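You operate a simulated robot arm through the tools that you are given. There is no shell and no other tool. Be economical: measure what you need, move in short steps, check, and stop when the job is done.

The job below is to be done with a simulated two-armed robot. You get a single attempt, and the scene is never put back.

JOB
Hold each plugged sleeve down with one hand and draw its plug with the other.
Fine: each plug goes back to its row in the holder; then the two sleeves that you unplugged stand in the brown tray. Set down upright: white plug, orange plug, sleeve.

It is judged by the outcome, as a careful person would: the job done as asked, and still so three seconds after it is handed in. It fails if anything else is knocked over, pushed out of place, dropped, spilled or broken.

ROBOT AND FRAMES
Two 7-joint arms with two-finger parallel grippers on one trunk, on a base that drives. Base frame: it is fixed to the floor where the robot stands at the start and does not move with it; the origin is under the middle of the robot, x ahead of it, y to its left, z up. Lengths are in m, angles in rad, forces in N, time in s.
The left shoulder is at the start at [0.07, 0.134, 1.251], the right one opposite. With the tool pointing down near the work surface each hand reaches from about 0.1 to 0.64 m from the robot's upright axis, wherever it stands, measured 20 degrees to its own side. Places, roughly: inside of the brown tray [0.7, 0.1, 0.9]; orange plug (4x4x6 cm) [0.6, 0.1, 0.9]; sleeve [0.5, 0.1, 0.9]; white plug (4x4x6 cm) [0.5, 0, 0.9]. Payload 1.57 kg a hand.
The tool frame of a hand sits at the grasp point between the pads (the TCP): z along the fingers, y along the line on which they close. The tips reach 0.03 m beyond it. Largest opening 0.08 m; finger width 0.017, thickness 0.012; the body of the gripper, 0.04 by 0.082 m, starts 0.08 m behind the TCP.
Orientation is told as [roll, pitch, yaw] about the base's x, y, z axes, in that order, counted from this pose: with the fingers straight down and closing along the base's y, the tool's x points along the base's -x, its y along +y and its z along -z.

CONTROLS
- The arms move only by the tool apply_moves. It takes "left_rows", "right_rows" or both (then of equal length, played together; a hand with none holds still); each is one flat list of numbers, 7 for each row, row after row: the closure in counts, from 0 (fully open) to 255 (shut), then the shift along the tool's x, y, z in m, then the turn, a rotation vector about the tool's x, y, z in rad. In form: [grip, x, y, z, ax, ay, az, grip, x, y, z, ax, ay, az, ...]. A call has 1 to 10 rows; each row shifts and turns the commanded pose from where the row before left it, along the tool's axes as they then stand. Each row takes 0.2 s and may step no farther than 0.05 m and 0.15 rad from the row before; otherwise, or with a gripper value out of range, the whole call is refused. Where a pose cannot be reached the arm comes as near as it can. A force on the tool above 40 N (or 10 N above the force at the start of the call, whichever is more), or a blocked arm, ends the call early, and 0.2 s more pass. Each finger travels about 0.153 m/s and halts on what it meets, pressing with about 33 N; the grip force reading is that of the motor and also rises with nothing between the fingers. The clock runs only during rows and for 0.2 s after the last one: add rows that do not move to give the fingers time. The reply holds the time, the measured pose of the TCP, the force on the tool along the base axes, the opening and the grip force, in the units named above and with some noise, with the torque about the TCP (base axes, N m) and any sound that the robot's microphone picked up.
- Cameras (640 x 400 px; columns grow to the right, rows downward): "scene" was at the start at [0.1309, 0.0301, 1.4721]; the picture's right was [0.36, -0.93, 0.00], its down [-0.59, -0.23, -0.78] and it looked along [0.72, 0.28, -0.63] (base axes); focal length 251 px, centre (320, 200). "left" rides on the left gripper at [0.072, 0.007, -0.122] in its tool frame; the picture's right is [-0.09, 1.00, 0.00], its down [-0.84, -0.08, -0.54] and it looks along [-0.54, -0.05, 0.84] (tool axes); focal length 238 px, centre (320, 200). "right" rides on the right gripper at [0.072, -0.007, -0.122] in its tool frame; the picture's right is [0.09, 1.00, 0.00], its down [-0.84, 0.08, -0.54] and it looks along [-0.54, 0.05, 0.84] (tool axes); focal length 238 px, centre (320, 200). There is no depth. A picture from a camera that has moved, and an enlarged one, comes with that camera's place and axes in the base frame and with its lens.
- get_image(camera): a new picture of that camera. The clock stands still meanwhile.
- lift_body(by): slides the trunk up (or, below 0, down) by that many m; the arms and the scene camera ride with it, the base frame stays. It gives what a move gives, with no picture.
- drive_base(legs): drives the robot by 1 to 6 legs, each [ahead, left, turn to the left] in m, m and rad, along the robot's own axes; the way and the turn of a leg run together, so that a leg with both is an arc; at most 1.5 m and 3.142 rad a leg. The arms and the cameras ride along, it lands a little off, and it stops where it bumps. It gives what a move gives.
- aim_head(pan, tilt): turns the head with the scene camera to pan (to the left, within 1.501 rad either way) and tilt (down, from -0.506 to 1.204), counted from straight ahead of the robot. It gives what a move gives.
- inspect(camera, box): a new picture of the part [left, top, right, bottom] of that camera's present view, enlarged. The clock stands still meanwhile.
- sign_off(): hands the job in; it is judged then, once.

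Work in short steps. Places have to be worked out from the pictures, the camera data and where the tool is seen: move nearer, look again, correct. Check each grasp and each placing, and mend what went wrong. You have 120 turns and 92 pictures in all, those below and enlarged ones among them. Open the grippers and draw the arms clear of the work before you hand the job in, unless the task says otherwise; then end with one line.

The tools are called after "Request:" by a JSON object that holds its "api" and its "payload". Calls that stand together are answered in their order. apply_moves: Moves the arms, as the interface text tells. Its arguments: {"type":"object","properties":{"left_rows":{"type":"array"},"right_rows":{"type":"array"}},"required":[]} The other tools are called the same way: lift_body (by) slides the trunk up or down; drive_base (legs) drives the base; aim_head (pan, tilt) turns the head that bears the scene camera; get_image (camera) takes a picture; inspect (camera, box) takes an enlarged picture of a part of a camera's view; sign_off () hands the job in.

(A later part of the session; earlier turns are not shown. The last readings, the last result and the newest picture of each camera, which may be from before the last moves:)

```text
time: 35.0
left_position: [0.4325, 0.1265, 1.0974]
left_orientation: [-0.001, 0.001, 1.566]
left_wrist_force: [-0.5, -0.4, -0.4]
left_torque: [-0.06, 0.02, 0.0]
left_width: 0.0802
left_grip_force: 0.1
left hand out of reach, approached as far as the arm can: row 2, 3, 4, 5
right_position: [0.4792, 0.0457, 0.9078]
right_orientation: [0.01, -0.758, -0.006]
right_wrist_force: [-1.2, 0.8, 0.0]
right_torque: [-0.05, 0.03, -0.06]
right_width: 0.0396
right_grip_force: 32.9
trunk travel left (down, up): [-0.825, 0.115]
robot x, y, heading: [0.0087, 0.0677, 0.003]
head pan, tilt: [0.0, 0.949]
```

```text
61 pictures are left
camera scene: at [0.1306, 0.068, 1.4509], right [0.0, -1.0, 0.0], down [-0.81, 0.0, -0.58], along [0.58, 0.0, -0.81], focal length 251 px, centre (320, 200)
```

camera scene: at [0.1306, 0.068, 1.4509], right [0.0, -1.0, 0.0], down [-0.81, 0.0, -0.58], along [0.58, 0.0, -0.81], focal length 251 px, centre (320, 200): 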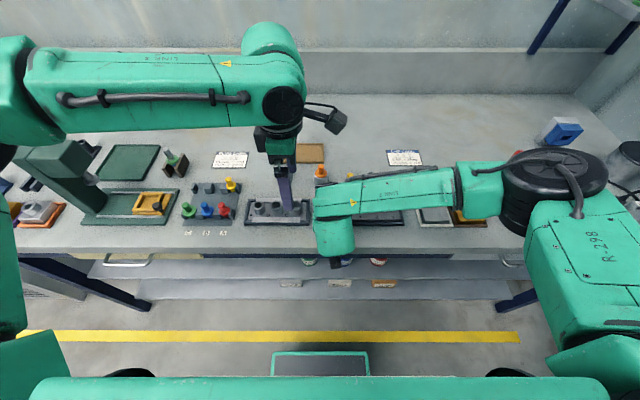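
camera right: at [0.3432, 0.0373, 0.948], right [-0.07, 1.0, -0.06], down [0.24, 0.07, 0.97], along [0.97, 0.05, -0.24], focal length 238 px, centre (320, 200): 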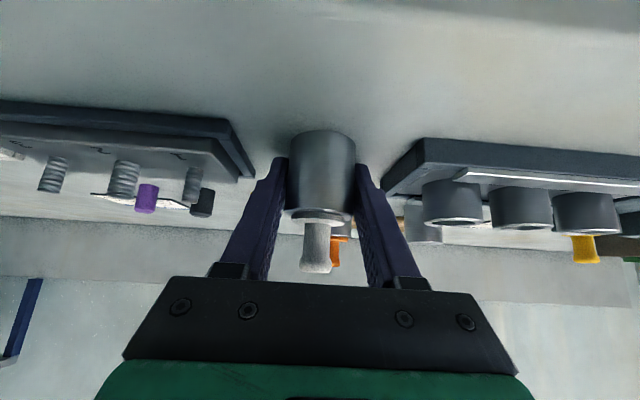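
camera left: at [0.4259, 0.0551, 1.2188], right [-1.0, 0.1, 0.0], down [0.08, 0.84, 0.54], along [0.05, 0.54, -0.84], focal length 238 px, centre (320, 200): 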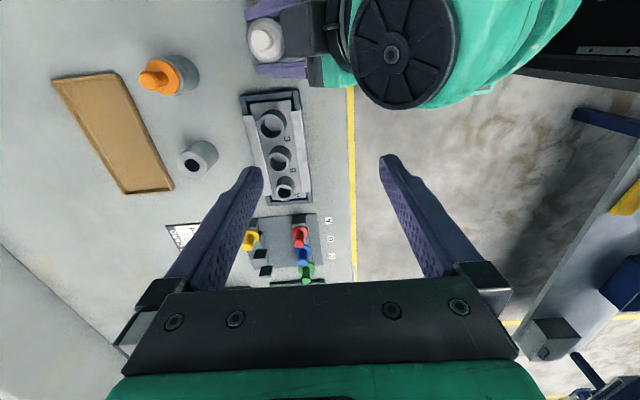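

Left still stalls near the midline. Test whether with yaw 0 it can come over; turn back while moving away left a little.

Request:
{"api": "apply_moves", "payload": {"left_rows": [0, 0, 0, -0.01, 0, 0, 0.149, 0, 0, 0, -0.01, 0, 0, 0.149, 0, 0, 0, -0.01, 0, 0, 0.149, 0, 0, 0, -0.01, 0, 0, 0.149, 0, 0, 0, 0, 0, 0, 0.149, 0, 0, 0, 0, 0, 0, 0.149, 0, 0, 0, 0, 0, 0, 0.149, 0, 0, 0, 0, 0, 0, 0.149, 0, 0, 0, 0, 0, 0, 0.149, 0, 0, 0, 0, 0, 0, 0.149]}}

Request:
{"api": "apply_moves", "payload": {"left_rows": [0, 0, 0, 0, 0, 0, 0.076, 0, -0.03, 0, 0, 0, 0, 0, 0, -0.03, 0, 0, 0, 0, 0, 0, 0, 0, 0, 0, 0, 0]}}

```text
time: 37.2
left_position: [0.4319, 0.1249, 1.1363]
left_orientation: [0.001, 0.001, 0.073]
left_wrist_force: [-0.5, -0.2, -0.2]
left_torque: [0.01, 0.0, 0.02]
left_width: 0.0798
left_grip_force: 0.0
right_position: [0.4803, 0.0454, 0.9082]
right_orientation: [0.008, -0.758, -0.008]
right_wrist_force: [-0.6, -0.2, 0.5]
right_torque: [-0.03, 0.02, 0.03]
right_width: 0.0399
right_grip_force: 33.1
trunk travel left (down, up): [-0.825, 0.115]
robot x, y, heading: [0.0061, 0.0681, 0.001]
head pan, tilt: [0.0, 0.949]
```

```text
time: 38.2
left_position: [0.4709, 0.1514, 1.1349]
left_orientation: [0.0, 0.0, 0.0]
left_wrist_force: [-0.2, -1.2, -0.6]
left_torque: [0.0, 0.0, 0.0]
left_width: 0.0802
left_grip_force: 0.0
left hand out of reach, approached as far as the arm can: row 2, 3
right_position: [0.4803, 0.0453, 0.9083]
right_orientation: [0.009, -0.757, -0.006]
right_wrist_force: [0.4, 0.0, -0.1]
right_torque: [-0.04, -0.01, 0.01]
right_width: 0.0396
right_grip_force: 32.4
trunk travel left (down, up): [-0.825, 0.115]
robot x, y, heading: [0.0054, 0.0666, -0.0]
head pan, tilt: [0.0, 0.949]
```

The inward limit is real for a vertical hand; leaning the left hand (wrist to the left, fingertips to the midline) with yaw +90° should solve it and keep its camera above. Turn and lean, shifting left first.

Request:
{"api": "apply_moves", "payload": {"left_rows": [0, 0, 0.03, 0, 0, 0, -0.149, 0, 0, 0.03, 0, 0, 0, -0.149, 0, 0, 0, 0, 0, 0, -0.149, 0, 0, 0, 0, 0, 0, -0.149, 0, 0, 0, 0, 0, 0, -0.149, 0, 0, 0, 0, 0, 0, -0.149, 0, 0, 0, 0, 0, 0, -0.149, 0, 0, 0, 0, 0, 0, -0.149, 0, 0, 0, 0, 0, 0, -0.149, 0, 0, 0, 0, 0, 0, -0.149]}}

Request:
{"api": "apply_moves", "payload": {"left_rows": [0, 0, 0, 0, 0, 0, -0.08, 0, 0.012, 0, 0, 0, 0.14, 0, 0, 0.012, 0, 0, 0, 0.14, 0, 0, 0.012, 0, 0, 0, 0.14, 0, 0, 0.012, 0, 0, 0, 0.14, 0, 0, 0.012, 0, 0, 0, 0.14, 0, 0, 0, 0, 0, 0, 0, 0]}}

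```text
time: 40.4
left_position: [0.467, 0.2117, 1.134]
left_orientation: [0.002, -0.002, 1.492]
left_wrist_force: [0.2, -0.3, -0.4]
left_torque: [0.04, 0.0, 0.0]
left_width: 0.08
left_grip_force: 0.0
right_position: [0.4799, 0.0447, 0.9086]
right_orientation: [0.01, -0.758, -0.008]
right_wrist_force: [-0.7, 0.0, -0.2]
right_torque: [-0.06, 0.01, 0.0]
right_width: 0.0399
right_grip_force: 33.1
trunk travel left (down, up): [-0.825, 0.115]
robot x, y, heading: [0.0065, 0.0705, 0.004]
head pan, tilt: [0.0, 0.949]
```

```text
time: 42.0
left_position: [0.467, 0.1531, 1.1528]
left_orientation: [0.0, 0.699, 1.572]
left_wrist_force: [0.0, 0.6, -0.4]
left_torque: [0.01, -0.01, -0.01]
left_width: 0.0797
left_grip_force: 0.0
right_position: [0.4801, 0.0457, 0.9085]
right_orientation: [0.008, -0.759, -0.008]
right_wrist_force: [-0.2, 1.2, 0.3]
right_torque: [-0.04, -0.02, -0.01]
right_width: 0.0398
right_grip_force: 32.5
trunk travel left (down, up): [-0.825, 0.115]
robot x, y, heading: [0.0085, 0.069, 0.001]
head pan, tilt: [0.0, 0.949]
```

Reached with lean 0.70. Flange top ≈0.926, handle top ≈0.954, so I'll grip near the fingertips. Move to a stand-off 9 cm back along the left finger direction.

Request:
{"api": "apply_moves", "payload": {"left_rows": [80, -0.0177, -0.006, 0.0405, 0, 0, 0, 80, -0.0177, -0.006, 0.0405, 0, 0, 0, 80, -0.0177, -0.006, 0.0405, 0, 0, 0, 80, 0, 0, 0, 0, 0, 0]}}

Request:
{"api": "get_image", "payload": {"camera": "left"}}

Request:
{"api": "get_image", "payload": {"camera": "right"}}

Request:
{"api": "inspect", "payload": {"camera": "scene", "box": [220, 90, 420, 280]}}

```text
time: 43.0
left_position: [0.4848, 0.1151, 1.023]
left_orientation: [0.002, 0.697, 1.57]
left_wrist_force: [-0.2, -0.9, 0.0]
left_torque: [0.02, 0.01, -0.01]
left_width: 0.0549
left_grip_force: 0.1
right_position: [0.4804, 0.0447, 0.9088]
right_orientation: [0.007, -0.758, -0.006]
right_wrist_force: [0.8, 0.2, -0.9]
right_torque: [-0.09, -0.04, -0.01]
right_width: 0.0399
right_grip_force: 33.0
trunk travel left (down, up): [-0.825, 0.115]
robot x, y, heading: [0.0057, 0.0663, 0.004]
head pan, tilt: [0.0, 0.949]
```

```text
60 pictures are left
camera left: at [0.4787, 0.139, 1.1626], right [-1.0, 0.07, -0.06], down [0.08, 0.99, -0.12], along [0.05, -0.13, -0.99], focal length 238 px, centre (320, 200)
```

left: 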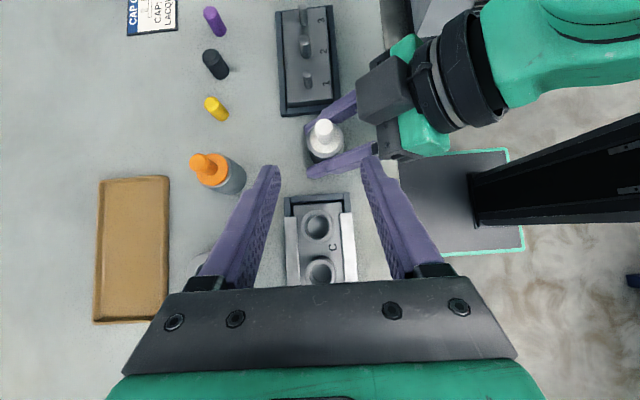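

```text
59 pictures are left
camera right: at [0.3435, 0.0374, 0.9479], right [-0.07, 1.0, -0.06], down [0.24, 0.07, 0.97], along [0.97, 0.05, -0.24], focal length 238 px, centre (320, 200)
```

right: 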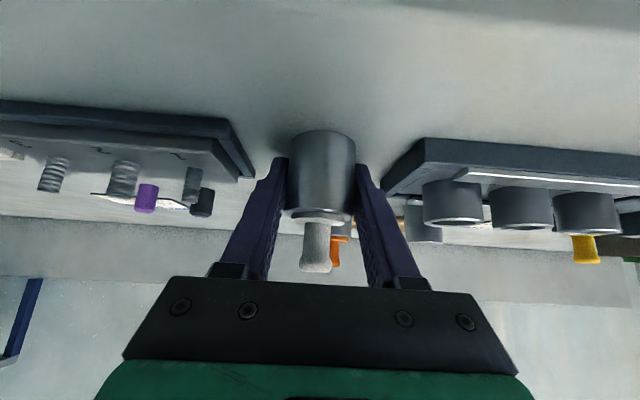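

```text
2.11 times, centred on (320, 185) of scene
camera zoom: at [0.131, 0.0682, 1.4509], right [0.0, -1.0, 0.0], down [-0.81, 0.0, -0.58], along [0.58, 0.0, -0.81], focal length 528 px, centre (320, 232)
```

zoom: 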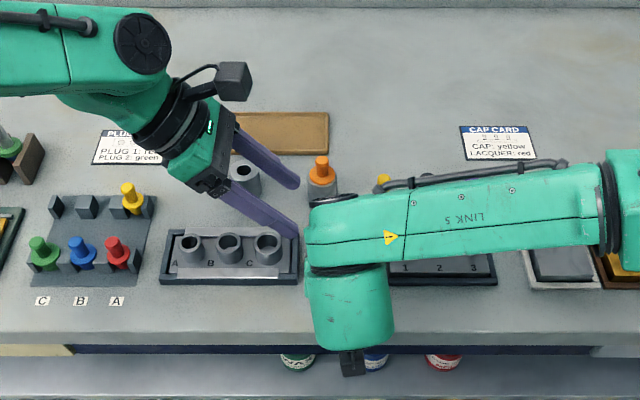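

Handle seen at x≈0.481, y≈0.0455. Narrow the left opening to 0.03 (to pass between/above the right fingers), correct x by −4 mm and advance 6 cm, then check.

Request:
{"api": "apply_moves", "payload": {"left_rows": [159, 0, 0.004, 0, 0, 0, 0, 159, 0, 0, 0.03, 0, 0, 0, 159, 0, 0, 0.03, 0, 0, 0, 159, 0, 0, 0, 0, 0, 0]}}

Request:
{"api": "inspect", "payload": {"camera": "left", "box": [220, 60, 420, 280]}}

Request:
{"api": "inspect", "payload": {"camera": "right", "box": [240, 120, 440, 300]}}

```text
time: 44.0
left_position: [0.4663, 0.0905, 0.9926]
left_orientation: [0.003, 0.698, 1.571]
left_wrist_force: [-0.9, 1.2, 1.4]
left_torque: [0.01, 0.01, 0.0]
left_width: 0.0298
left_grip_force: 0.2
left hand out of reach, approached as far as the arm can: row 3
right_position: [0.48, 0.0441, 0.9085]
right_orientation: [0.01, -0.757, -0.008]
right_wrist_force: [0.1, -0.1, 0.9]
right_torque: [-0.03, -0.05, 0.04]
right_width: 0.0399
right_grip_force: 33.0
trunk travel left (down, up): [-0.825, 0.115]
robot x, y, heading: [0.0066, 0.0708, 0.005]
head pan, tilt: [0.0, 0.949]
```

```text
1.82 times, centred on (320, 170) of left
camera zoom: at [0.4602, 0.1147, 1.1325], right [-1.0, 0.07, -0.06], down [0.08, 0.99, -0.12], along [0.05, -0.13, -0.99], focal length 433 px, centre (320, 254)
```

zoom: 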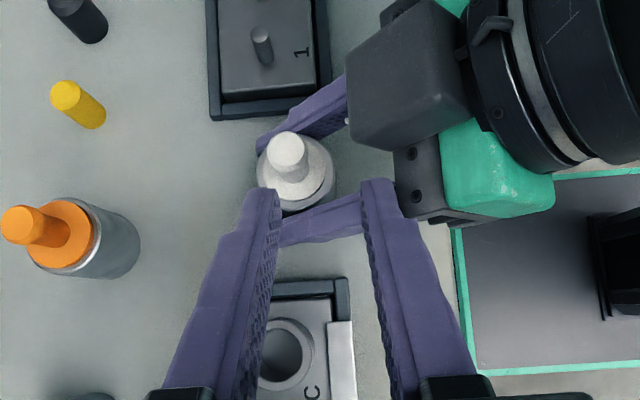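

```text
2.22 times, centred on (340, 210) of right
camera zoom: at [0.3432, 0.0373, 0.948], right [-0.07, 1.0, -0.06], down [0.24, 0.07, 0.97], along [0.97, 0.05, -0.24], focal length 530 px, centre (276, 178)
```

zoom: 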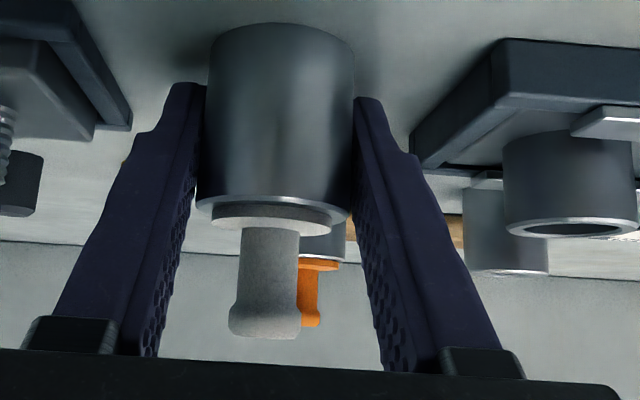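

Left stops 2–3 cm short. I'll release and lift both hands clear, drive the base 7 cm ahead and 3 cm right (eases both arms' limits), and redo with known coordinates.

Request:
{"api": "apply_moves", "payload": {"left_rows": [159, 0, 0, -0.025, 0, 0, 0, 159, 0, 0, -0.025, 0, 0, 0, 159, 0, 0, -0.025, 0, 0, 0, 159, 0, 0, -0.025, 0, 0, 0, 159, 0, 0, -0.025, 0, 0, 0, 159, 0, 0, -0.025, 0, 0, 0, 159, 0, 0, 0, 0, 0, 0, 159, 0, 0, 0, 0, 0, 0], "right_rows": [64, 0, 0, 0, 0, 0, 0, 64, 0, 0, 0, 0, 0, 0, 64, 0, 0, -0.03, 0, 0, 0, 64, 0, 0, -0.03, 0, 0, 0, 64, 0, 0, -0.03, 0, 0, 0, 64, -0.03, 0, -0.0315, 0, 0, 0, 64, -0.03, 0, -0.0315, 0, 0, 0, 64, -0.03, 0, -0.0315, 0, 0, 0]}}

Request:
{"api": "drive_base", "payload": {"legs": [[0.07, -0.03, 0]]}}

Request:
{"api": "inspect", "payload": {"camera": "scene", "box": [160, 120, 480, 320]}}

```text
time: 45.8
left_position: [0.4644, 0.1881, 1.1083]
left_orientation: [0.001, 0.697, 1.569]
left_wrist_force: [-0.7, 0.6, 0.0]
left_torque: [-0.02, 0.0, -0.02]
left_width: 0.0301
left_grip_force: 0.1
right_position: [0.418, 0.0409, 1.1051]
right_orientation: [0.009, -0.755, -0.005]
right_wrist_force: [-0.1, -1.0, 0.4]
right_torque: [-0.01, 0.01, 0.01]
right_width: 0.06
right_grip_force: 0.0
trunk travel left (down, up): [-0.825, 0.115]
robot x, y, heading: [0.0036, 0.0715, -0.0]
head pan, tilt: [0.0, 0.949]
```

```text
time: 46.8
left_position: [0.5318, 0.1608, 1.1101]
left_orientation: [-0.003, 0.699, 1.569]
left_wrist_force: [0.0, 0.4, -0.7]
left_torque: [0.0, -0.04, 0.03]
left_width: 0.03
left_grip_force: 0.1
right_position: [0.4857, 0.015, 1.1062]
right_orientation: [0.005, -0.761, -0.003]
right_wrist_force: [0.1, 0.0, -0.6]
right_torque: [-0.01, -0.02, -0.02]
right_width: 0.0599
right_grip_force: 0.1
trunk travel left (down, up): [-0.825, 0.115]
robot x, y, heading: [0.08, 0.0425, 0.002]
head pan, tilt: [0.0, 0.949]
```

```text
2.00 times, centred on (320, 220) of scene
camera zoom: at [0.1961, 0.0407, 1.4514], right [0.0, -1.0, 0.0], down [-0.81, 0.0, -0.59], along [0.59, 0.0, -0.81], focal length 502 px, centre (320, 160)
```

zoom: 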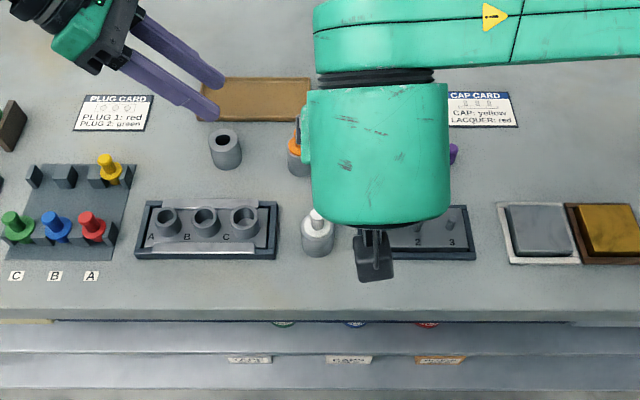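

Sleeve still stands. Bring both hands to their stand-offs (right at (0.411,0.0455,0.981), left at (0.481,0.115,1.026)).

Request:
{"api": "apply_moves", "payload": {"left_rows": [159, -0.0048, 0.0127, 0.0235, 0, 0, 0, 159, -0.0048, 0.0127, 0.0235, 0, 0, 0, 159, -0.0048, 0.0127, 0.0235, 0, 0, 0, 159, -0.0048, 0.0127, 0.0235, 0, 0, 0, 159, 0, 0, 0, 0, 0, 0], "right_rows": [64, 0.035, 0.0076, 0.01, 0, 0, 0, 64, 0.035, 0.0076, 0.01, 0, 0, 0, 64, 0.035, 0.0076, 0.01, 0, 0, 0, 64, 0.035, 0.0076, 0.01, 0, 0, 0, 64, 0, 0, 0, 0, 0, 0]}}

Request:
{"api": "get_image", "payload": {"camera": "left"}}

```text
time: 48.0
left_position: [0.4831, 0.115, 1.0251]
left_orientation: [0.002, 0.698, 1.572]
left_wrist_force: [-0.4, -0.6, 0.4]
left_torque: [0.03, 0.0, 0.01]
left_width: 0.0301
left_grip_force: 0.0
right_position: [0.4145, 0.0432, 0.9792]
right_orientation: [0.01, -0.757, -0.005]
right_wrist_force: [0.5, 0.4, -0.1]
right_torque: [-0.02, -0.01, 0.02]
right_width: 0.0598
right_grip_force: 0.0
trunk travel left (down, up): [-0.825, 0.115]
robot x, y, heading: [0.077, 0.0368, 0.0]
head pan, tilt: [0.0, 0.949]
```

```text
54 pictures are left
camera left: at [0.4782, 0.1384, 1.1641], right [-1.0, 0.07, -0.06], down [0.08, 0.99, -0.12], along [0.05, -0.13, -0.99], focal length 238 px, centre (320, 200)
```

left: 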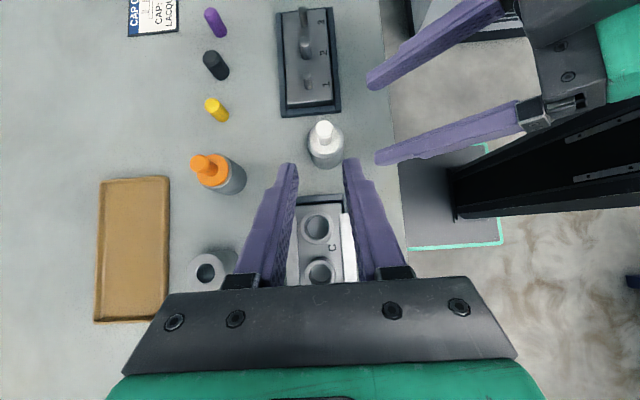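

Handle at (≈0.4795, 0.046). Shift 3.5 mm and advance the left 6 cm first to test reach.

Request:
{"api": "apply_moves", "payload": {"left_rows": [159, 0, 0.0035, 0.02, 0, 0, 0, 159, 0, 0, 0.02, 0, 0, 0, 159, 0, 0, 0.02, 0, 0, 0, 159, 0, 0, 0, 0, 0, 0]}}

Request:
{"api": "inspect", "payload": {"camera": "left", "box": [220, 60, 420, 220]}}

Request:
{"api": "inspect", "payload": {"camera": "right", "box": [220, 80, 440, 260]}}

```text
time: 49.0
left_position: [0.4821, 0.0762, 0.9788]
left_orientation: [0.003, 0.699, 1.572]
left_wrist_force: [0.5, 0.0, 0.0]
left_torque: [0.01, 0.0, 0.0]
left_width: 0.0299
left_grip_force: 0.0
right_position: [0.4142, 0.0436, 0.9791]
right_orientation: [0.01, -0.758, -0.006]
right_wrist_force: [-0.1, 0.4, -0.9]
right_torque: [-0.01, 0.02, 0.03]
right_width: 0.0598
right_grip_force: 0.0
trunk travel left (down, up): [-0.825, 0.115]
robot x, y, heading: [0.0804, 0.0431, 0.003]
head pan, tilt: [0.0, 0.949]
```

```text
2.50 times, centred on (320, 140) of left
camera zoom: at [0.476, 0.1003, 1.118], right [-1.0, 0.07, -0.06], down [0.08, 0.99, -0.12], along [0.05, -0.13, -0.99], focal length 596 px, centre (320, 350)
```

zoom: 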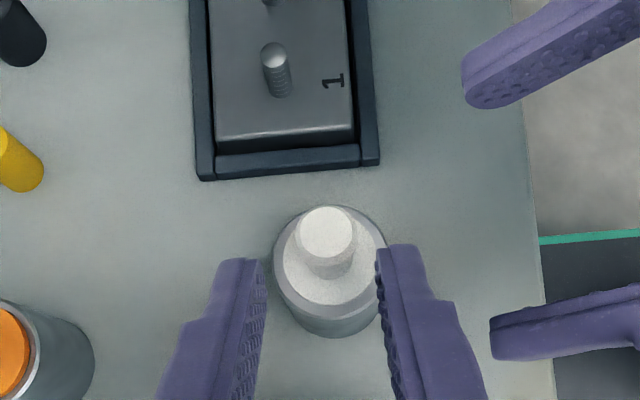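

```text
2.22 times, centred on (330, 170) of right
camera zoom: at [0.2783, 0.0362, 1.0194], right [-0.07, 1.0, -0.06], down [0.24, 0.07, 0.97], along [0.97, 0.05, -0.24], focal length 530 px, centre (298, 267)
```

zoom: 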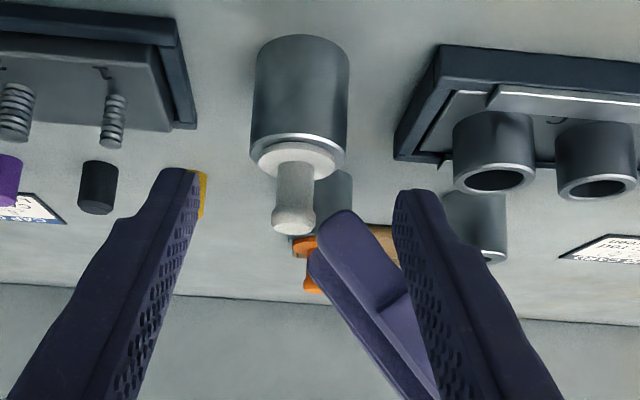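

Left reaches and is aligned. Advance the final 3 cm and close on the handle.

Request:
{"api": "apply_moves", "payload": {"left_rows": [159, 0, 0, 0.015, 0, 0, 0, 159, 0, 0, 0.013, 0, 0, 0, 159, 0, 0, 0, 0, 0, 0]}}

Request:
{"api": "inspect", "payload": {"camera": "right", "box": [220, 80, 440, 260]}}

```text
time: 49.8
left_position: [0.4831, 0.0582, 0.956]
left_orientation: [0.0, 0.698, 1.571]
left_wrist_force: [1.0, -0.9, 0.7]
left_torque: [-0.04, 0.0, 0.0]
left_width: 0.0297
left_grip_force: 0.1
right_position: [0.4148, 0.0437, 0.9793]
right_orientation: [0.007, -0.758, -0.003]
right_wrist_force: [0.7, 0.7, -0.4]
right_torque: [-0.03, 0.01, 0.02]
right_width: 0.06
right_grip_force: 0.1
trunk travel left (down, up): [-0.825, 0.115]
robot x, y, heading: [0.0773, 0.0396, 0.009]
head pan, tilt: [0.0, 0.949]
```

```text
2.22 times, centred on (330, 170) of right
camera zoom: at [0.2783, 0.036, 1.0194], right [-0.07, 1.0, -0.06], down [0.24, 0.07, 0.97], along [0.97, 0.05, -0.24], focal length 530 px, centre (298, 267)
```

zoom: 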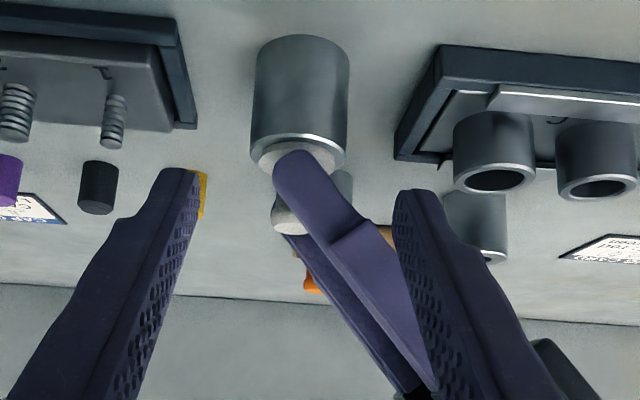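

Left is around the handle. Now lift it 3 mm and bring the right fingers down around the sleeve.

Request:
{"api": "apply_moves", "payload": {"left_rows": [159, 0.002, 0, -0.0023, 0, 0, 0, 159, 0, 0, 0, 0, 0, 0, 159, 0, 0, 0, 0, 0, 0, 159, 0, 0, 0, 0, 0, 0, 159, 0, 0, 0, 0, 0, 0], "right_rows": [64, 0, 0.0018, 0, 0, 0, 0, 64, 0, 0, 0.03, 0, 0, 0, 64, 0, 0, 0.03, 0, 0, 0, 64, 0, 0, 0.034, 0, 0, 0, 64, 0, 0, 0, 0, 0, 0]}}

Request:
{"api": "get_image", "payload": {"camera": "right"}}

```text
time: 51.0
left_position: [0.4814, 0.0575, 0.9587]
left_orientation: [0.0, 0.699, 1.573]
left_wrist_force: [-1.5, -0.6, -0.3]
left_torque: [0.03, 0.03, 0.01]
left_width: 0.0302
left_grip_force: 0.1
right_position: [0.478, 0.0465, 0.9097]
right_orientation: [0.008, -0.757, -0.003]
right_wrist_force: [0.4, -0.5, -0.5]
right_torque: [0.0, -0.04, 0.02]
right_width: 0.0598
right_grip_force: 0.1
trunk travel left (down, up): [-0.825, 0.115]
robot x, y, heading: [0.0776, 0.0394, -0.0]
head pan, tilt: [0.0, 0.949]
```

```text
50 pictures are left
camera right: at [0.3416, 0.0378, 0.9496], right [-0.07, 1.0, -0.06], down [0.24, 0.07, 0.97], along [0.97, 0.05, -0.24], focal length 238 px, centre (320, 200)
```

right: 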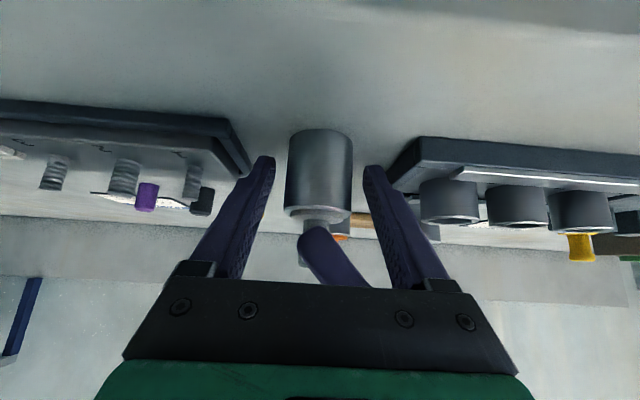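

Both in place with no forces. Close the right on the sleeve, then the left on the handle.

Request:
{"api": "apply_moves", "payload": {"left_rows": [159, 0, 0, 0, 0, 0, 0, 159, 0, 0, 0, 0, 0, 0, 159, 0, 0, 0, 0, 0, 0, 255, 0, 0, 0, 0, 0, 0, 255, 0, 0, 0, 0, 0, 0, 255, 0, 0, 0, 0, 0, 0], "right_rows": [255, 0, 0, 0, 0, 0, 0, 255, 0, 0, 0, 0, 0, 0, 255, 0, 0, 0, 0, 0, 0, 255, 0, 0, 0, 0, 0, 0, 255, 0, 0, 0, 0, 0, 0, 255, 0, 0, 0, 0, 0, 0]}}

Request:
{"api": "inspect", "payload": {"camera": "right", "box": [240, 120, 440, 290]}}

```text
time: 52.4
left_position: [0.481, 0.058, 0.9593]
left_orientation: [0.005, 0.698, 1.572]
left_wrist_force: [-13.5, -0.6, 11.0]
left_torque: [-0.13, 0.3, -0.17]
left_width: 0.0155
left_grip_force: 30.9
right_position: [0.4789, 0.0447, 0.9102]
right_orientation: [0.006, -0.756, -0.006]
right_wrist_force: [14.0, -1.0, -7.7]
right_torque: [-0.12, 0.37, -0.02]
right_width: 0.0398
right_grip_force: 33.1
trunk travel left (down, up): [-0.825, 0.115]
robot x, y, heading: [0.0757, 0.0397, 0.004]
head pan, tilt: [0.0, 0.949]
```

```text
2.35 times, centred on (340, 205) of right
camera zoom: at [0.3423, 0.0375, 0.9497], right [-0.07, 1.0, -0.06], down [0.23, 0.07, 0.97], along [0.97, 0.05, -0.24], focal length 561 px, centre (273, 188)
```

zoom: 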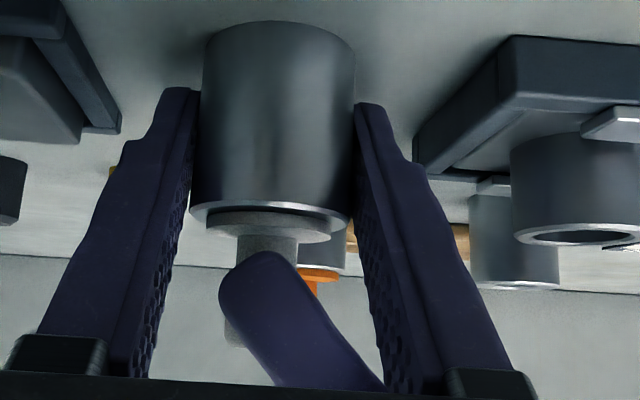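

Both gripped (handle 15.5 mm). A sideways load of −13 N shows I'm ~2 mm off in x; relieve it, then pull straight up slowly.

Request:
{"api": "apply_moves", "payload": {"left_rows": [255, 0, 0.002, 0, 0, 0, 0, 255, 0.0032, 0, -0.0038, 0, 0, 0, 255, 0.0032, 0, -0.0038, 0, 0, 0, 255, 0.0032, 0, -0.0038, 0, 0, 0]}}

```text
time: 53.4
left_position: [0.4798, 0.0564, 0.9747]
left_orientation: [0.001, 0.701, 1.572]
left_wrist_force: [-3.7, 4.2, -1.2]
left_torque: [0.24, 0.14, -0.05]
left_width: 0.0156
left_grip_force: 31.2
right_position: [0.4784, 0.0444, 0.9095]
right_orientation: [0.004, -0.753, -0.004]
right_wrist_force: [3.1, -4.1, -1.8]
right_torque: [0.06, 0.07, 0.0]
right_width: 0.0396
right_grip_force: 32.9
trunk travel left (down, up): [-0.825, 0.115]
robot x, y, heading: [0.081, 0.0409, 0.007]
head pan, tilt: [0.0, 0.949]
```

The plug is rising (left up 15 mm, low forces). Continue up 4.5 cm and look.

Request:
{"api": "apply_moves", "payload": {"left_rows": [255, 0.0064, 0, -0.0077, 0, 0, 0, 255, 0.0064, 0, -0.0077, 0, 0, 0, 255, 0.0064, 0, -0.0077, 0, 0, 0, 255, 0.0064, 0, -0.0077, 0, 0, 0, 255, 0.0064, 0, -0.0077, 0, 0, 0, 255, 0, 0, 0, 0, 0, 0]}}

Request:
{"api": "get_image", "payload": {"camera": "right"}}

Request:
{"api": "get_image", "payload": {"camera": "left"}}

```text
time: 54.8
left_position: [0.4794, 0.0568, 1.0244]
left_orientation: [0.003, 0.698, 1.575]
left_wrist_force: [0.7, 0.6, -0.4]
left_torque: [-0.02, -0.01, -0.02]
left_width: 0.0159
left_grip_force: 31.6
right_position: [0.4785, 0.0468, 0.9094]
right_orientation: [0.009, -0.754, -0.006]
right_wrist_force: [-0.5, -0.5, -3.1]
right_torque: [0.0, 0.0, 0.03]
right_width: 0.0399
right_grip_force: 33.0
trunk travel left (down, up): [-0.825, 0.115]
robot x, y, heading: [0.0807, 0.0413, 0.001]
head pan, tilt: [0.0, 0.949]
```

```text
48 pictures are left
camera right: at [0.3421, 0.0379, 0.9497], right [-0.07, 1.0, -0.06], down [0.24, 0.07, 0.97], along [0.97, 0.05, -0.24], focal length 238 px, centre (320, 200)
```

right: 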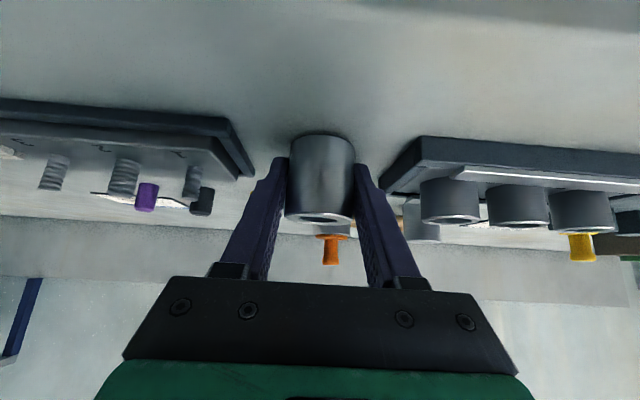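

```text
47 pictures are left
camera left: at [0.4735, 0.0804, 1.1645], right [-1.0, 0.07, -0.06], down [0.08, 0.99, -0.12], along [0.05, -0.13, -0.99], focal length 238 px, centre (320, 200)
```

left: 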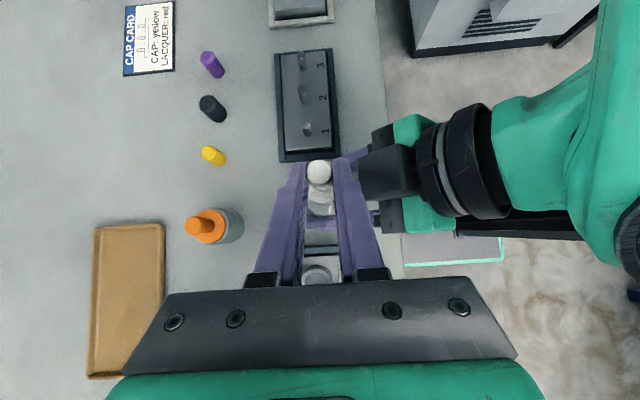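

White plug is out. Release the sleeve with the right hand, back off along its line and lift; raise the left with the plug too.

Request:
{"api": "apply_moves", "payload": {"left_rows": [255, 0.0107, 0, -0.0128, 0, 0, 0, 255, 0.0107, 0, -0.0128, 0, 0, 0, 255, 0.0107, 0, -0.0128, 0, 0, 0, 255, 0, 0, 0, 0, 0, 0, 255, 0, 0, 0, 0, 0, 0, 255, 0, 0, 0, 0, 0, 0, 255, 0, 0, 0, 0, 0, 0, 255, 0, 0, 0, 0, 0, 0], "right_rows": [64, 0, 0, 0, 0, 0, 0, 64, 0, 0, 0, 0, 0, 0, 64, 0, 0, -0.03, 0, 0, 0, 64, 0, 0, -0.03, 0, 0, 0, 64, 0, 0, -0.04, 0, 0, 0, 64, -0.03, 0, -0.0315, 0, 0, 0, 64, -0.03, 0, -0.0315, 0, 0, 0, 64, 0, 0, 0, 0, 0, 0]}}

Request:
{"api": "drive_base", "payload": {"legs": [[0.03, 0.15, 0]]}}

Request:
{"api": "get_image", "payload": {"camera": "scene"}}

```text
time: 56.6
left_position: [0.48, 0.057, 1.0759]
left_orientation: [0.001, 0.698, 1.574]
left_wrist_force: [0.0, -0.5, -0.1]
left_torque: [-0.01, 0.01, -0.01]
left_width: 0.0159
left_grip_force: 31.2
right_position: [0.4125, 0.0457, 1.0723]
right_orientation: [0.007, -0.757, -0.005]
right_wrist_force: [0.2, 0.0, 0.0]
right_torque: [-0.01, 0.01, 0.01]
right_width: 0.0599
right_grip_force: 0.0
trunk travel left (down, up): [-0.825, 0.115]
robot x, y, heading: [0.0788, 0.0387, 0.005]
head pan, tilt: [0.0, 0.949]
```

```text
time: 58.0
left_position: [0.5087, 0.2084, 1.0751]
left_orientation: [0.001, 0.696, 1.58]
left_wrist_force: [0.4, -0.8, -0.3]
left_torque: [0.01, 0.0, 0.01]
left_width: 0.0156
left_grip_force: 31.2
right_position: [0.4416, 0.1976, 1.0719]
right_orientation: [0.013, -0.757, -0.001]
right_wrist_force: [-0.8, -0.6, -0.4]
right_torque: [-0.01, 0.04, 0.04]
right_width: 0.0602
right_grip_force: 0.0
trunk travel left (down, up): [-0.825, 0.115]
robot x, y, heading: [0.1076, 0.1901, 0.009]
head pan, tilt: [0.0, 0.949]
```

```text
46 pictures are left
camera scene: at [0.2309, 0.1885, 1.451], right [0.01, -1.0, 0.0], down [-0.81, 0.0, -0.58], along [0.58, 0.01, -0.81], focal length 251 px, centre (320, 200)
```

scene: 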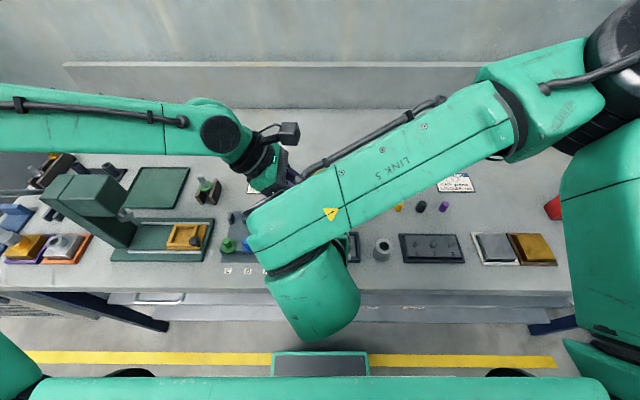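

Move the right arm aside to the right, and bring the plug above back slot B (≈(0.574, 0.364)), staying high.

Request:
{"api": "apply_moves", "payload": {"left_rows": [255, -0.0321, -0.0163, -0.027, 0, 0, 0, 255, -0.0321, -0.0163, -0.027, 0, 0, 0, 255, -0.0321, -0.0163, -0.027, 0, 0, 0, 255, -0.0321, -0.0163, -0.027, 0, 0, 0, 255, 0, 0, 0, 0, 0, 0], "right_rows": [64, 0, -0.045, 0, 0, 0, 0, 64, 0, -0.045, 0, 0, 0, 0, 64, 0, -0.045, 0, 0, 0, 0, 64, 0, -0.045, 0, 0, 0, 0, 64, 0, -0.045, 0, 0, 0, 0]}}

Request:
{"api": "get_image", "payload": {"camera": "scene"}}

Request:
{"api": "get_image", "payload": {"camera": "left"}}

```text
time: 59.2
left_position: [0.5719, 0.3795, 1.0752]
left_orientation: [0.003, 0.698, 1.576]
left_wrist_force: [-0.5, -0.5, -0.5]
left_torque: [0.0, 0.03, 0.0]
left_width: 0.0157
left_grip_force: 31.2
right_position: [0.4431, 0.1306, 1.072]
right_orientation: [0.01, -0.757, -0.001]
right_wrist_force: [0.7, -0.4, -0.3]
right_torque: [-0.02, -0.03, 0.04]
right_width: 0.0599
right_grip_force: 0.0
right hand out of reach, approached as far as the arm can: row 2, 3, 4, 5
trunk travel left (down, up): [-0.825, 0.115]
robot x, y, heading: [0.1036, 0.1918, 0.01]
head pan, tilt: [0.0, 0.949]
```

```text
45 pictures are left
camera scene: at [0.231, 0.1902, 1.4509], right [0.01, -1.0, 0.0], down [-0.81, -0.01, -0.58], along [0.58, 0.01, -0.81], focal length 251 px, centre (320, 200)
```

scene: 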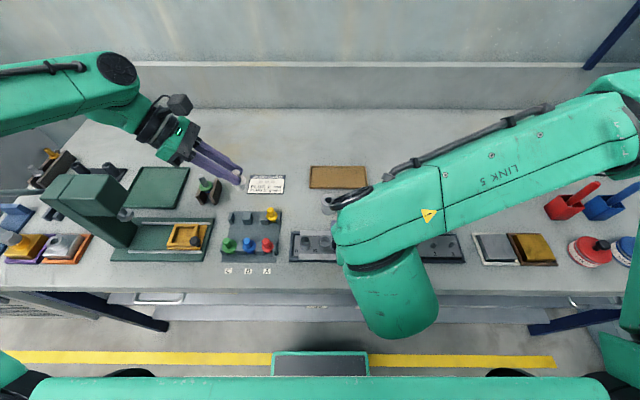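

```text
44 pictures are left
camera left: at [0.5664, 0.4039, 1.2157], right [-1.0, 0.06, -0.06], down [0.07, 0.99, -0.12], along [0.05, -0.13, -0.99], focal length 238 px, centre (320, 200)
```

left: 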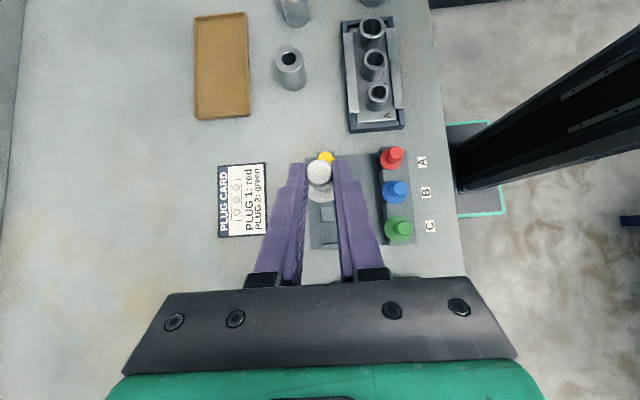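

Zoom on the holder and the held plug to measure the slot.

Request:
{"api": "inspect", "payload": {"camera": "scene", "box": [210, 165, 300, 275]}}

Request:
{"api": "inspect", "payload": {"camera": "left", "box": [280, 140, 430, 270]}}

```text
3.64 times, centred on (255, 220) of scene
camera zoom: at [0.231, 0.1902, 1.4509], right [0.01, -1.0, 0.0], down [-0.81, -0.01, -0.58], along [0.58, 0.01, -0.81], focal length 912 px, centre (556, 127)
```

zoom: 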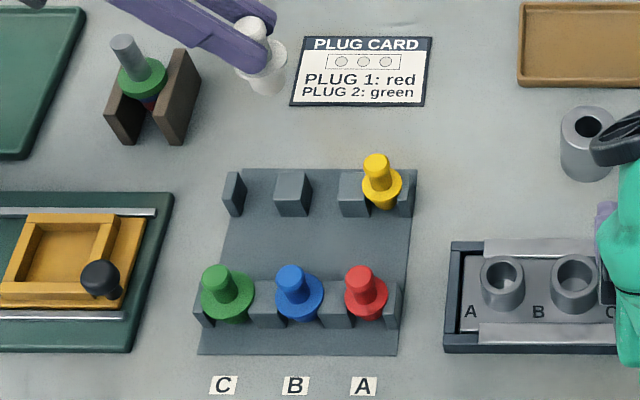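

```text
3.08 times, centred on (355, 205) of left
camera zoom: at [0.5664, 0.4039, 1.2157], right [-1.0, 0.06, -0.06], down [0.07, 0.99, -0.12], along [0.05, -0.13, -0.99], focal length 733 px, centre (212, 185)
```

zoom: 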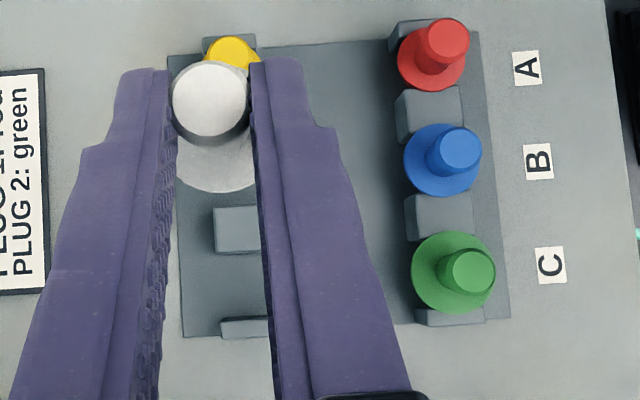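

Slot B back is at ≈(0.5735, 0.3625); plugs in the holder top out at z≈0.937. Held plug axis ≈(0.573, 0.367). Correct and lower 9 cm, then check.

Request:
{"api": "apply_moves", "payload": {"left_rows": [255, 0.0034, -0.001, 0.0029, 0, 0, 0, 255, -0.0193, 0, 0.023, 0, 0, 0, 255, -0.0193, 0, 0.023, 0, 0, 0, 255, -0.0193, 0, 0.023, 0, 0, 0, 255, 0, 0, 0, 0, 0, 0]}}

Request:
{"api": "inspect", "payload": {"camera": "scene", "box": [210, 165, 300, 275]}}

Request:
{"api": "inspect", "payload": {"camera": "left", "box": [280, 120, 430, 250]}}

```text
time: 60.4
left_position: [0.5729, 0.3753, 0.9871]
left_orientation: [0.0, 0.699, 1.578]
left_wrist_force: [1.0, 0.0, 0.1]
left_torque: [0.04, 0.03, -0.01]
left_width: 0.0156
left_grip_force: 31.0
right_position: [0.4434, 0.131, 1.0718]
right_orientation: [0.008, -0.756, 0.0]
right_wrist_force: [-0.5, 0.2, 0.4]
right_torque: [-0.01, 0.0, -0.01]
right_width: 0.06
right_grip_force: 0.0
trunk travel left (down, up): [-0.825, 0.115]
robot x, y, heading: [0.107, 0.1934, 0.009]
head pan, tilt: [0.0, 0.949]
```

```text
3.64 times, centred on (255, 220) of scene
camera zoom: at [0.2313, 0.1916, 1.4509], right [0.01, -1.0, 0.0], down [-0.81, -0.01, -0.58], along [0.58, 0.0, -0.81], focal length 912 px, centre (556, 127)
```

zoom: 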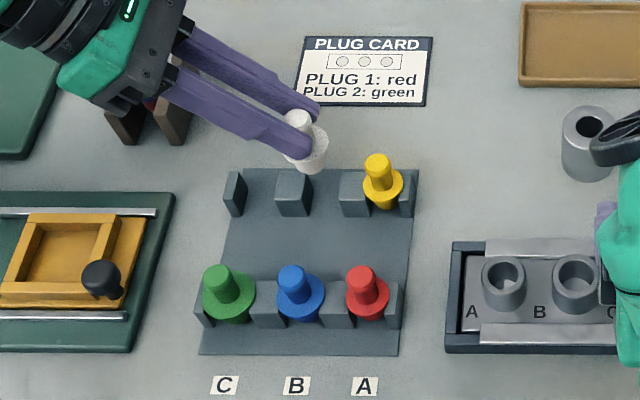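

```text
3.08 times, centred on (355, 185) of left
camera zoom: at [0.5675, 0.399, 1.1265], right [-1.0, 0.07, -0.06], down [0.07, 0.99, -0.12], along [0.05, -0.13, -0.99], focal length 733 px, centre (212, 246)
```

zoom: 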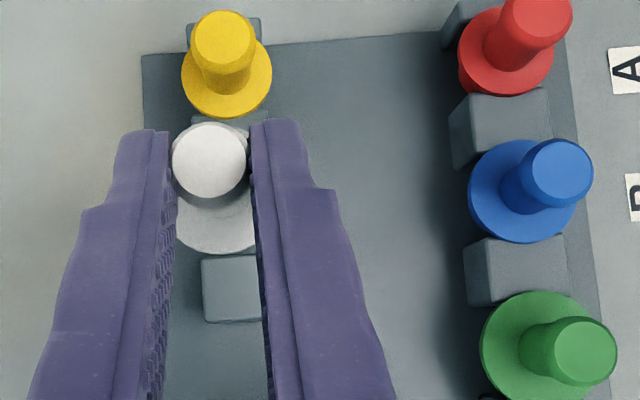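

Alignment matches the blue plug's row (y 0.3625). Lower gently 4.3 cm in small steps, watching force.

Request:
{"api": "apply_moves", "payload": {"left_rows": [255, -0.0058, 0, 0.0069, 0, 0, 0, 255, -0.0058, 0, 0.0069, 0, 0, 0, 255, -0.0058, 0, 0.0069, 0, 0, 0, 255, -0.0045, 0, 0.0054, 0, 0, 0, 255, 0, 0, 0, 0, 0, 0]}}

Request:
{"api": "inspect", "payload": {"camera": "scene", "box": [210, 165, 300, 275]}}

```text
time: 61.6
left_position: [0.5744, 0.3741, 0.9507]
left_orientation: [0.002, 0.698, 1.577]
left_wrist_force: [-0.5, -2.8, -0.2]
left_torque: [-0.12, -0.02, -0.03]
left_width: 0.0156
left_grip_force: 32.2
right_position: [0.4425, 0.1304, 1.072]
right_orientation: [0.008, -0.757, 0.0]
right_wrist_force: [0.4, 0.8, 0.4]
right_torque: [0.04, 0.0, 0.02]
right_width: 0.06
right_grip_force: 0.1
trunk travel left (down, up): [-0.825, 0.115]
robot x, y, heading: [0.1092, 0.1919, 0.008]
head pan, tilt: [0.0, 0.949]
```

```text
3.64 times, centred on (255, 220) of scene
camera zoom: at [0.2315, 0.1912, 1.4509], right [0.01, -1.0, 0.0], down [-0.81, -0.01, -0.58], along [0.58, 0.0, -0.81], focal length 912 px, centre (556, 127)
```

zoom: 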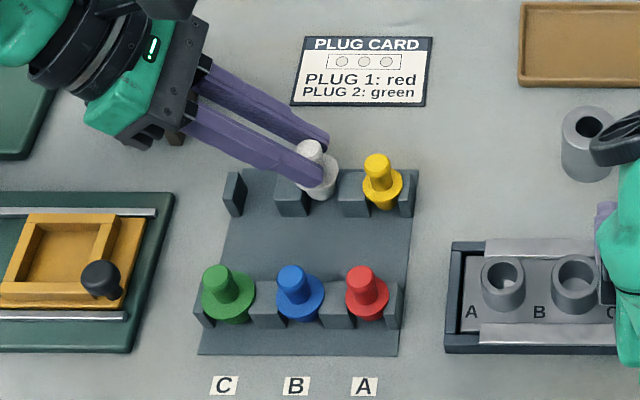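

Slight side contact (−2.8 N in y): stem is in the gap. Nudge −1 mm in y and lower the last ~9 mm.

Request:
{"api": "apply_moves", "payload": {"left_rows": [255, 0.0008, 0, 0.0007, 0, 0, 0, 255, -0.0029, 0, 0.0034, 0, 0, 0, 255, -0.0026, 0, 0.0031, 0, 0, 0, 255, 0, 0, 0, 0, 0, 0]}}

```text
time: 62.6
left_position: [0.5725, 0.3733, 0.9489]
left_orientation: [0.001, 0.698, 1.579]
left_wrist_force: [0.6, 0.1, -0.2]
left_torque: [-0.01, 0.01, -0.01]
left_width: 0.0153
left_grip_force: 31.3
left hand out of reach, approached as far as the arm can: row 3
right_position: [0.4421, 0.1321, 1.0714]
right_orientation: [0.008, -0.756, 0.0]
right_wrist_force: [-0.4, 0.0, -1.1]
right_torque: [-0.01, 0.02, -0.03]
right_width: 0.0596
right_grip_force: 0.0
trunk travel left (down, up): [-0.825, 0.115]
robot x, y, heading: [0.1073, 0.1936, 0.003]
head pan, tilt: [0.0, 0.949]
```

Reach ends 6–7 mm above seat. Lower the trunk 5 mm and read force.

Request:
{"api": "lift_body", "payload": {"by": -0.005}}

```text
time: 63.1
left_position: [0.5731, 0.3744, 0.9431]
left_orientation: [0.002, 0.696, 1.579]
left_wrist_force: [-0.3, 0.0, -0.7]
left_torque: [-0.02, 0.0, 0.04]
left_width: 0.0157
left_grip_force: 31.1
right_position: [0.4439, 0.133, 1.0662]
right_orientation: [0.008, -0.757, -0.001]
right_wrist_force: [-0.1, -0.8, 0.3]
right_torque: [0.03, -0.01, -0.01]
right_width: 0.0597
right_grip_force: 0.1
trunk travel left (down, up): [-0.82, 0.12]
robot x, y, heading: [0.1067, 0.1909, 0.004]
head pan, tilt: [0.0, 0.949]
```

No contact yet; go down 2 mm more.

Request:
{"api": "lift_body", "payload": {"by": -0.002}}

Request:
{"api": "inspect", "payload": {"camera": "scene", "box": [220, 185, 300, 275]}}

```text
time: 63.7
left_position: [0.5723, 0.3742, 0.9415]
left_orientation: [0.001, 0.696, 1.577]
left_wrist_force: [-0.2, 0.1, 0.1]
left_torque: [0.01, 0.03, -0.02]
left_width: 0.0154
left_grip_force: 31.4
right_position: [0.4436, 0.1317, 1.0639]
right_orientation: [0.009, -0.758, 0.001]
right_wrist_force: [-0.7, 0.9, 0.1]
right_torque: [0.02, -0.01, 0.0]
right_width: 0.0601
right_grip_force: 0.0
trunk travel left (down, up): [-0.818, 0.122]
robot x, y, heading: [0.1081, 0.1889, 0.011]
head pan, tilt: [0.0, 0.949]
```

```text
4.44 times, centred on (260, 230) of scene
camera zoom: at [0.2314, 0.1919, 1.4439], right [0.01, -1.0, 0.0], down [-0.81, -0.01, -0.58], along [0.58, 0.0, -0.81], focal length 1115 px, centre (587, 67)
```

zoom: 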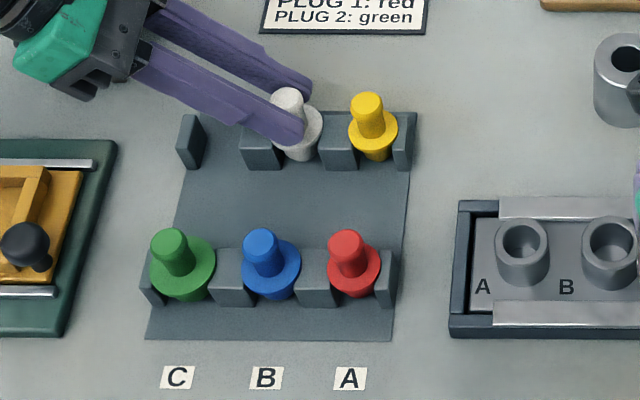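

Nearly level with the yellow plug. Lower another 2.5 mm.

Request:
{"api": "lift_body", "payload": {"by": -0.0025}}

```text
time: 64.2
left_position: [0.5731, 0.3735, 0.942]
left_orientation: [-0.004, 0.696, 1.573]
left_wrist_force: [0.8, 2.9, 14.0]
left_torque: [-0.14, -0.07, -0.04]
left_width: 0.0157
left_grip_force: 31.8
right_position: [0.4414, 0.1324, 1.0622]
right_orientation: [0.008, -0.76, 0.001]
right_wrist_force: [0.1, 0.0, 0.4]
right_torque: [-0.01, 0.0, 0.01]
right_width: 0.06
right_grip_force: 0.1
trunk travel left (down, up): [-0.816, 0.124]
robot x, y, heading: [0.1073, 0.1882, 0.007]
head pan, tilt: [0.0, 0.949]
```

Seated (14 N). Open left modestly and retreat along the finger line.

Request:
{"api": "apply_moves", "payload": {"left_rows": [150, 0, 0, 0, 0, 0, 0, 150, 0, 0, 0, 0, 0, 0, 150, 0, 0, -0.02, 0, 0, 0, 150, 0, 0, -0.03, 0, 0, 0, 150, 0, 0, -0.04, 0, 0, 0, 150, 0, 0, -0.04, 0, 0, 0]}}

Request:
{"api": "inspect", "payload": {"camera": "scene", "box": [220, 185, 300, 275]}}

```text
time: 65.6
left_position: [0.5721, 0.4588, 1.0364]
left_orientation: [0.0, 0.698, 1.578]
left_wrist_force: [0.3, 0.7, -0.5]
left_torque: [-0.01, 0.0, -0.01]
left_width: 0.0332
left_grip_force: 0.1
right_position: [0.4422, 0.1321, 1.0617]
right_orientation: [0.005, -0.758, 0.001]
right_wrist_force: [0.1, -1.1, 0.5]
right_torque: [-0.03, -0.03, 0.02]
right_width: 0.06
right_grip_force: 0.1
trunk travel left (down, up): [-0.816, 0.124]
robot x, y, heading: [0.1058, 0.1927, 0.008]
head pan, tilt: [0.0, 0.949]
```

```text
4.44 times, centred on (260, 230) of scene
camera zoom: at [0.2307, 0.1926, 1.4414], right [0.01, -1.0, 0.0], down [-0.81, -0.01, -0.58], along [0.58, 0.0, -0.81], focal length 1115 px, centre (587, 67)
```

zoom: 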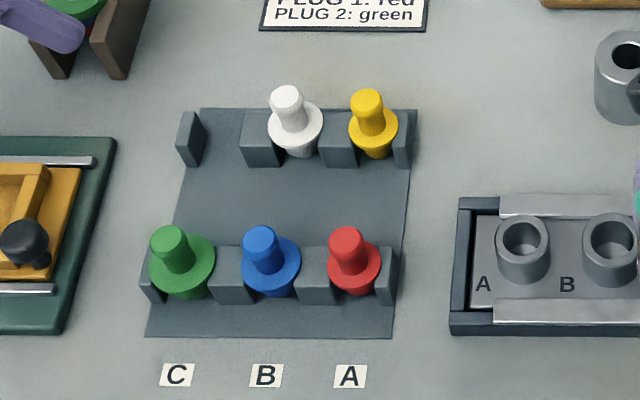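

White stands in row B beside its neighbours. Now reposition for the orange: drive right 0.14 and ahead 0.075.

Request:
{"api": "drive_base", "payload": {"legs": [[0, -0.14, 0], [0.075, 0, 0]]}}

Request:
{"api": "get_image", "payload": {"camera": "scene"}}

```text
time: 67.6
left_position: [0.6445, 0.3205, 1.0378]
left_orientation: [-0.005, 0.696, 1.576]
left_wrist_force: [-0.5, 0.1, 0.8]
left_torque: [0.05, -0.03, -0.02]
left_width: 0.0334
left_grip_force: 0.0
right_position: [0.5157, -0.007, 1.0633]
right_orientation: [0.009, -0.761, 0.003]
right_wrist_force: [0.0, 0.2, 0.5]
right_torque: [-0.01, 0.01, 0.02]
right_width: 0.06
right_grip_force: 0.1
trunk travel left (down, up): [-0.816, 0.124]
robot x, y, heading: [0.182, 0.0536, 0.009]
head pan, tilt: [0.0, 0.949]
```

```text
36 pictures are left
camera scene: at [0.302, 0.053, 1.4419], right [0.01, -1.0, 0.0], down [-0.81, -0.01, -0.59], along [0.59, 0.01, -0.81], focal length 251 px, centre (320, 200)
```

scene: 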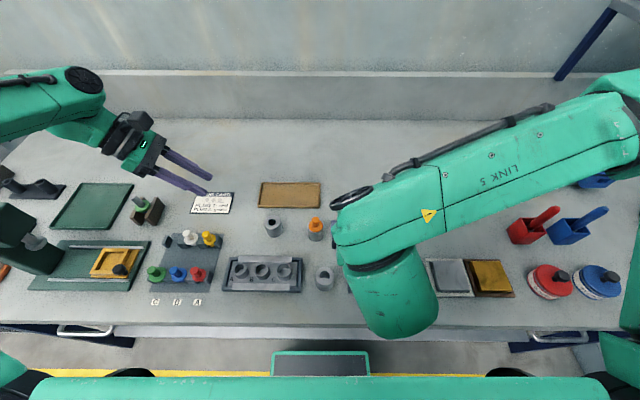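

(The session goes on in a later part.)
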